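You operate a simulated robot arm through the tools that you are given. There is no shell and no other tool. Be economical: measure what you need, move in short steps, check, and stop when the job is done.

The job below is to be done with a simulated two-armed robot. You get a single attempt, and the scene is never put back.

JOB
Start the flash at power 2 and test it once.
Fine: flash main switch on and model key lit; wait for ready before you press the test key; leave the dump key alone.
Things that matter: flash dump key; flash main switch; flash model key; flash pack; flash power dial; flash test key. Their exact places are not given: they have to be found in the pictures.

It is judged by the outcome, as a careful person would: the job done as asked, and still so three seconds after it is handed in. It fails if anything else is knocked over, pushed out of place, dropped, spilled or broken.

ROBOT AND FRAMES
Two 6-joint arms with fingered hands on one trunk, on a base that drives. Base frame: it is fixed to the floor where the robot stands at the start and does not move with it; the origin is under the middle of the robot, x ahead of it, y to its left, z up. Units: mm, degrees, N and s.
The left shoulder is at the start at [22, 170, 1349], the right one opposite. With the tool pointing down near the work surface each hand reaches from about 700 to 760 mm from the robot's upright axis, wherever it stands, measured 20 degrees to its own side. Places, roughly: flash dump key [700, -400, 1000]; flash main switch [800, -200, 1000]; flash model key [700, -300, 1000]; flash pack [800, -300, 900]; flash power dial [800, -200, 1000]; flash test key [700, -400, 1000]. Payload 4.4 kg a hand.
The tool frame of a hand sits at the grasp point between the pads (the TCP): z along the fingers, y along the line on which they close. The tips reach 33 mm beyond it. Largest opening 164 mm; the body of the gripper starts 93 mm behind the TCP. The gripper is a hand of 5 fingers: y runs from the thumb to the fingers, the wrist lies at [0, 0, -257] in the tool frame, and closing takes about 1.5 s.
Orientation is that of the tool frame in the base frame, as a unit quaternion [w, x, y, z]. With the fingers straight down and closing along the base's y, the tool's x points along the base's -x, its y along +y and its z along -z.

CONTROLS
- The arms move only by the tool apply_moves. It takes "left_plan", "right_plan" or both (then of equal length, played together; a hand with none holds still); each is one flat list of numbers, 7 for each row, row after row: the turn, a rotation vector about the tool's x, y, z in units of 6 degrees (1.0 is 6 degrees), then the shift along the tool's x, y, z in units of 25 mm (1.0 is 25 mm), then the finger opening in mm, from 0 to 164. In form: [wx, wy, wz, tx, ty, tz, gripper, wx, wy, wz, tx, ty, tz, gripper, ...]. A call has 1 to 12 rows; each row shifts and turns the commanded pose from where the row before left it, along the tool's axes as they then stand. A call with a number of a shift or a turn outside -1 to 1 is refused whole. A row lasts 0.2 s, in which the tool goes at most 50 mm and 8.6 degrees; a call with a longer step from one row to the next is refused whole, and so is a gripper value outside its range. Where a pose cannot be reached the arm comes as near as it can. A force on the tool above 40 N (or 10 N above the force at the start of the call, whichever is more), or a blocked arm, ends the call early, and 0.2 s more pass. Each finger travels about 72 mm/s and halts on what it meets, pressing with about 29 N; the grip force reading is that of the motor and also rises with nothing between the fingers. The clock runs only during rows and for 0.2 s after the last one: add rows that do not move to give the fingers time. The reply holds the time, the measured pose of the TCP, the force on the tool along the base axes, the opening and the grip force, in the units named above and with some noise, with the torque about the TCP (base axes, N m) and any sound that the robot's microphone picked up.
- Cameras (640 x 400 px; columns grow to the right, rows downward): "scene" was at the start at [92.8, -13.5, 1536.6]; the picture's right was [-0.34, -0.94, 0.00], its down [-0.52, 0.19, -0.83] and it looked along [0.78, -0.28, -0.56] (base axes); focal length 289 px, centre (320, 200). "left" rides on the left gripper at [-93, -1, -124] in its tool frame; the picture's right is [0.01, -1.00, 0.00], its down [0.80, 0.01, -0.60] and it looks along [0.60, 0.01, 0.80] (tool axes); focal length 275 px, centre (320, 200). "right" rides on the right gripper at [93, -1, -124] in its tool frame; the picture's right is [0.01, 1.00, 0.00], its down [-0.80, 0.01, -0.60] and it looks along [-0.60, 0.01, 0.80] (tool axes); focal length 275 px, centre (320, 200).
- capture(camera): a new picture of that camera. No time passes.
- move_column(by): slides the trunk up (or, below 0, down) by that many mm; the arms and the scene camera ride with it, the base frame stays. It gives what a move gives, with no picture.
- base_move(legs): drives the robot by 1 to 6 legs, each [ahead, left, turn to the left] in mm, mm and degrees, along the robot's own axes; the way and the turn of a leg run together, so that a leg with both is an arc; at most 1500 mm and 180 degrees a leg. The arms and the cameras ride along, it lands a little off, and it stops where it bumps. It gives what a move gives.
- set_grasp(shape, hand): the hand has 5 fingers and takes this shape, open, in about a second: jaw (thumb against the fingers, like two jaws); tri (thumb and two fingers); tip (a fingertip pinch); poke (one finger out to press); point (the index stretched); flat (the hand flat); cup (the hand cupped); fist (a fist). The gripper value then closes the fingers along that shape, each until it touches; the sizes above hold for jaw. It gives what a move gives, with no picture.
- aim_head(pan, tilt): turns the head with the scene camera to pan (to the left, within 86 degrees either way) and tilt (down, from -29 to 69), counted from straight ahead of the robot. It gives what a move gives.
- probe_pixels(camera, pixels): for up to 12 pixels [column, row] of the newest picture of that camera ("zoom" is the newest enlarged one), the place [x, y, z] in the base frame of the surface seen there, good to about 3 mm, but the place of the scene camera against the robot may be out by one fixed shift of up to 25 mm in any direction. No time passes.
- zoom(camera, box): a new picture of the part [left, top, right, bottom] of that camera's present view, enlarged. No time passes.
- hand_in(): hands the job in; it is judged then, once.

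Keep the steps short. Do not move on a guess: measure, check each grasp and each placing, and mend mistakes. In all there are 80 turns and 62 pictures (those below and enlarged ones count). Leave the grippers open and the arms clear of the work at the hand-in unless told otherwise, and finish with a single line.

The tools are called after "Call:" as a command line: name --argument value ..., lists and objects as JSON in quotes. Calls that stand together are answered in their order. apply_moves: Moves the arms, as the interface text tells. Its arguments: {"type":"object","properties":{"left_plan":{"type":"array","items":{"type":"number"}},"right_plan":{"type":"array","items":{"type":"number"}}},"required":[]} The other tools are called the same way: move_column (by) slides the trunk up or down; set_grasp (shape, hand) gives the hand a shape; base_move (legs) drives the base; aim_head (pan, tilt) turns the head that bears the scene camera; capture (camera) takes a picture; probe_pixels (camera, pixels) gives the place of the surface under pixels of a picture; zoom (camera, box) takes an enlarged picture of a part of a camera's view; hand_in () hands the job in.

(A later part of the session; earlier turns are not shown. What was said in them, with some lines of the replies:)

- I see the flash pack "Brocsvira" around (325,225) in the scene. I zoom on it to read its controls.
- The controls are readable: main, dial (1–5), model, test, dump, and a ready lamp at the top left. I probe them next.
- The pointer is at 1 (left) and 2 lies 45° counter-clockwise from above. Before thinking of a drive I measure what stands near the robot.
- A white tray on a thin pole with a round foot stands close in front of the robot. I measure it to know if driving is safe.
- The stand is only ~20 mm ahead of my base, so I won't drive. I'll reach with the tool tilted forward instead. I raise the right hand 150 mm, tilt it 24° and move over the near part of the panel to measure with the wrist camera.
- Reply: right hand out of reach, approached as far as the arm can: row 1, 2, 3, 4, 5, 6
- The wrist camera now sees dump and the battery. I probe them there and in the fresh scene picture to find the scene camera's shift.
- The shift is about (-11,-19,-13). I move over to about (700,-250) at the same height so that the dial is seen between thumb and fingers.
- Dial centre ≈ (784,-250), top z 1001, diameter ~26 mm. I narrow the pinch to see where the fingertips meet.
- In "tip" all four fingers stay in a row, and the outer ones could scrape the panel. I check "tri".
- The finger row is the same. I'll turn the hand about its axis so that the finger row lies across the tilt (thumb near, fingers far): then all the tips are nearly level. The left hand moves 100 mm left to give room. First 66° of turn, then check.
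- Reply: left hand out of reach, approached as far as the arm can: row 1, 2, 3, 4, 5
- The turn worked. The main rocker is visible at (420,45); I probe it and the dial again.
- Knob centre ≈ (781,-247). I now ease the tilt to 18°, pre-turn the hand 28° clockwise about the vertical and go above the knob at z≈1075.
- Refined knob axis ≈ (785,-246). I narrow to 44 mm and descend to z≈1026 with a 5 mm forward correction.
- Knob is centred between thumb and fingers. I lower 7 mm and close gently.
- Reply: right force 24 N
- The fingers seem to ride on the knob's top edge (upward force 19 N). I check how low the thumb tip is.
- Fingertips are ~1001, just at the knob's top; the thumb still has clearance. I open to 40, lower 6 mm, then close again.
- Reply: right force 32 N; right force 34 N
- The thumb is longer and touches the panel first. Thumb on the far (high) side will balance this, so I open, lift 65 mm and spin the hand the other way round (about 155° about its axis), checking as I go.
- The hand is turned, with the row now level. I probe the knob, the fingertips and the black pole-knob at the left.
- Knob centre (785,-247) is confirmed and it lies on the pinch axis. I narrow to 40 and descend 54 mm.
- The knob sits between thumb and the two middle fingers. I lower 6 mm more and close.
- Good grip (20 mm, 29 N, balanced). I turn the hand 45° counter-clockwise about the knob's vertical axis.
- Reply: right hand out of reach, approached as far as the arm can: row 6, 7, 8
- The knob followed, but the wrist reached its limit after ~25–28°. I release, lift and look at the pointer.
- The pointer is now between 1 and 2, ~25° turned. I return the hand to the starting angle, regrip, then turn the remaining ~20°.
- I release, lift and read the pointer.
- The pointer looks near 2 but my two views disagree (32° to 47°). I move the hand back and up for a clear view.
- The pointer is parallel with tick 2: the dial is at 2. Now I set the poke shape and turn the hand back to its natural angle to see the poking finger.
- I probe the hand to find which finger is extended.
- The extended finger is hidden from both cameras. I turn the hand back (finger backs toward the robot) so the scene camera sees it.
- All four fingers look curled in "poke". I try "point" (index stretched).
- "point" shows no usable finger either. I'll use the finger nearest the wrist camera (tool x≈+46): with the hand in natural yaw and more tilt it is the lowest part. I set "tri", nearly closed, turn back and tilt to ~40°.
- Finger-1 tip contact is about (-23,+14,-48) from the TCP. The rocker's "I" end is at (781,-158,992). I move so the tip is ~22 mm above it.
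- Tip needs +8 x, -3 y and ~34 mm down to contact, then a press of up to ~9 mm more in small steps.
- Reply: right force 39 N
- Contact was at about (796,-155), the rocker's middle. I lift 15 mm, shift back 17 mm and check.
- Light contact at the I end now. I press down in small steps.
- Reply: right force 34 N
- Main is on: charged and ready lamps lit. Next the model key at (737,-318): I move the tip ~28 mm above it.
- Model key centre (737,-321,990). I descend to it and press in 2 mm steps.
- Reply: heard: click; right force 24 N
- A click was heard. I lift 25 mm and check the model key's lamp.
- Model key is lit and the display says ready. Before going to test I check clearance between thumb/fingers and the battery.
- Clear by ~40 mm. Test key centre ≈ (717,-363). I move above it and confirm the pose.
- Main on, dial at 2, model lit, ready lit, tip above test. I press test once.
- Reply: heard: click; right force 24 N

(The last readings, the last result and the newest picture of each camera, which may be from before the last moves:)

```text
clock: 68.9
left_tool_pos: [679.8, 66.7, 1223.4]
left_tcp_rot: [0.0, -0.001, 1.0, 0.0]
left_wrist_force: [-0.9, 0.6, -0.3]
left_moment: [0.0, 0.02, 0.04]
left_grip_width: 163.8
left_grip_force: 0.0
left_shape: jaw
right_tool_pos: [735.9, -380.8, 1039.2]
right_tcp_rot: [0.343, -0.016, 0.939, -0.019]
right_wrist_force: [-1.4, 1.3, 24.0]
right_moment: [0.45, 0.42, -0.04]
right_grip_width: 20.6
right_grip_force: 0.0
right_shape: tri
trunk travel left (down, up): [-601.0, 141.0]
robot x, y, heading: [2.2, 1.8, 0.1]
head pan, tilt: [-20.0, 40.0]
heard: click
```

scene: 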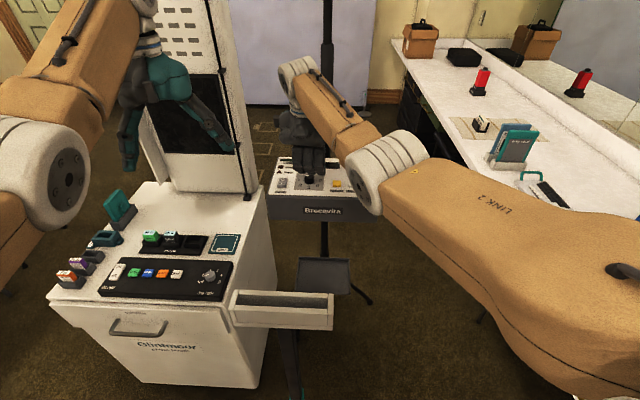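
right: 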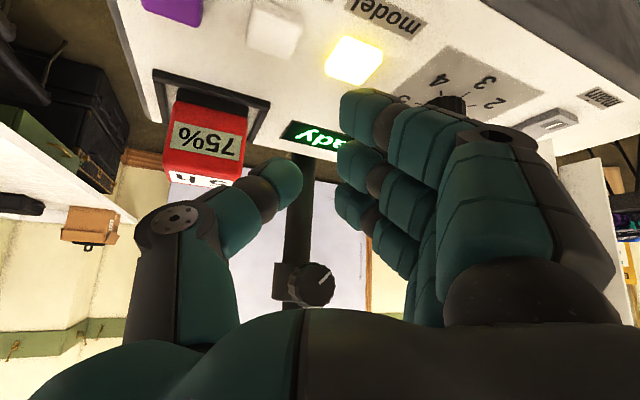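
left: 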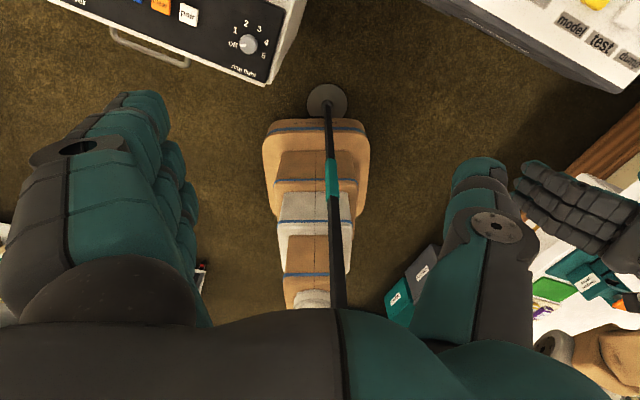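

Click heard with 24 N, as with the model key. I lift straight up and look.

Call:
apply_moves --right_plan '[0, 0, 0, -0.21, -0.015, -0.257, 20, 0, 0, 0, -0.21, -0.015, -0.257, 20, 0, 0, 0, -0.21, -0.015, -0.257, 20, 0, 0, 0, -0.21, -0.015, -0.257, 20, 0, 0, 0, -0.21, -0.015, -0.257, 20, 0, 0, 0, -0.21, -0.015, -0.257, 20]'

Call:
zoom --camera "scene" --box '[270, 150, 390, 220]'

```text
clock: 70.3
left_tool_pos: [681.5, 65.7, 1221.5]
left_tcp_rot: [-0.002, 0.0, 1.0, 0.0]
left_wrist_force: [0.4, 0.4, 0.0]
left_moment: [-0.01, -0.02, 0.02]
left_grip_width: 163.8
left_grip_force: 0.0
left_shape: jaw
right_tool_pos: [736.4, -380.9, 1085.5]
right_tcp_rot: [0.338, -0.016, 0.941, -0.018]
right_wrist_force: [-0.2, 1.0, -1.1]
right_moment: [0.02, -0.01, -0.01]
right_grip_width: 20.3
right_grip_force: 0.1
right_shape: tri
trunk travel left (down, up): [-601.0, 141.0]
robot x, y, heading: [-1.3, 1.7, -0.1]
head pan, tilt: [-20.0, 40.0]
```

```text
5.33 times, centred on (330, 185) of scene
```

zoom: 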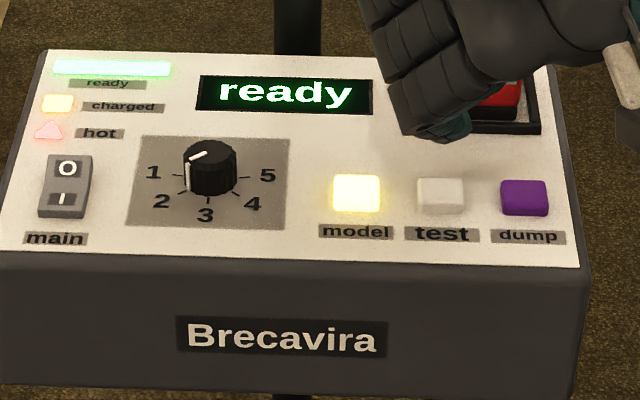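

Test was pressed once (click) and the unit reads ready again; dial at 2, model lit, main on. I retreat the right hand toward the robot and open it.

Call:
apply_moves --right_plan '[0, 0, 0, 0.77, 0, -0.63, 20, 0, 0, 0, 0.77, 0, -0.63, 20, 0, 0, 0, 0.77, -0.2, -0.63, 20, 0, 0, 0, 0.77, -0.2, -0.63, 20, 0, 0, 0, 0.77, -0.2, -0.63, 20, 0, 0, 0, 0.77, -0.2, -0.63, 60, 0, 0, 0, 0, 0, 0, 164, 0, 0, 0, 0, 0, 0, 164, 0, 0, 0, 0, 0, 0, 164, 0, 0, 0, 0, 0, 0, 164, 0, 0, 0, 0, 0, 0, 164, 0, 0, 0, 0, 0, 0, 164]'

Call:
capture --camera "scene"

Call:
zoom --camera "scene" --box '[260, 145, 380, 215]'

```text
clock: 72.9
left_tool_pos: [682.0, 64.7, 1222.7]
left_tcp_rot: [-0.002, 0.0, 1.0, 0.001]
left_wrist_force: [0.1, 1.1, 0.3]
left_moment: [0.0, 0.03, 0.0]
left_grip_width: 163.7
left_grip_force: 0.1
left_shape: jaw
right_tool_pos: [586.3, -402.2, 1085.8]
right_tcp_rot: [0.338, -0.015, 0.941, -0.019]
right_wrist_force: [-0.2, -0.6, -0.1]
right_moment: [0.02, 0.01, 0.03]
right_grip_width: 163.8
right_grip_force: 0.0
right_shape: tri
trunk travel left (down, up): [-601.0, 141.0]
robot x, y, heading: [2.9, -0.0, 0.1]
head pan, tilt: [-20.0, 40.0]
```

```text
6 pictures are left
```

scene: 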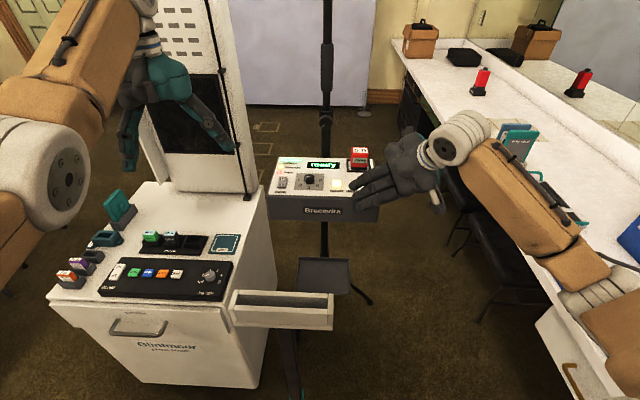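

```text
5.33 times, centred on (320, 180) of scene
```

zoom: 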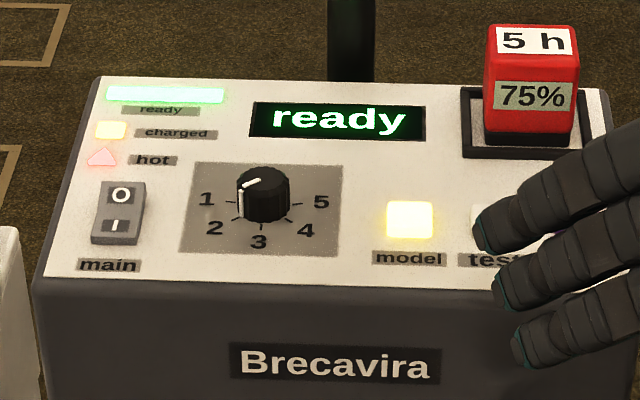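

Nothing around the pack has moved: main is on, the dial is at 2, model and ready are lit, and the hand is open and clear. I hand in.

Call:
hand_in

```text
The job is handed in.
```

The flash is on at power 2 with the model key lit, and I pressed the test key once with ready showing; I heard the key click but saw no flash fire, the dump key was left alone, and the hot lamp is lit.
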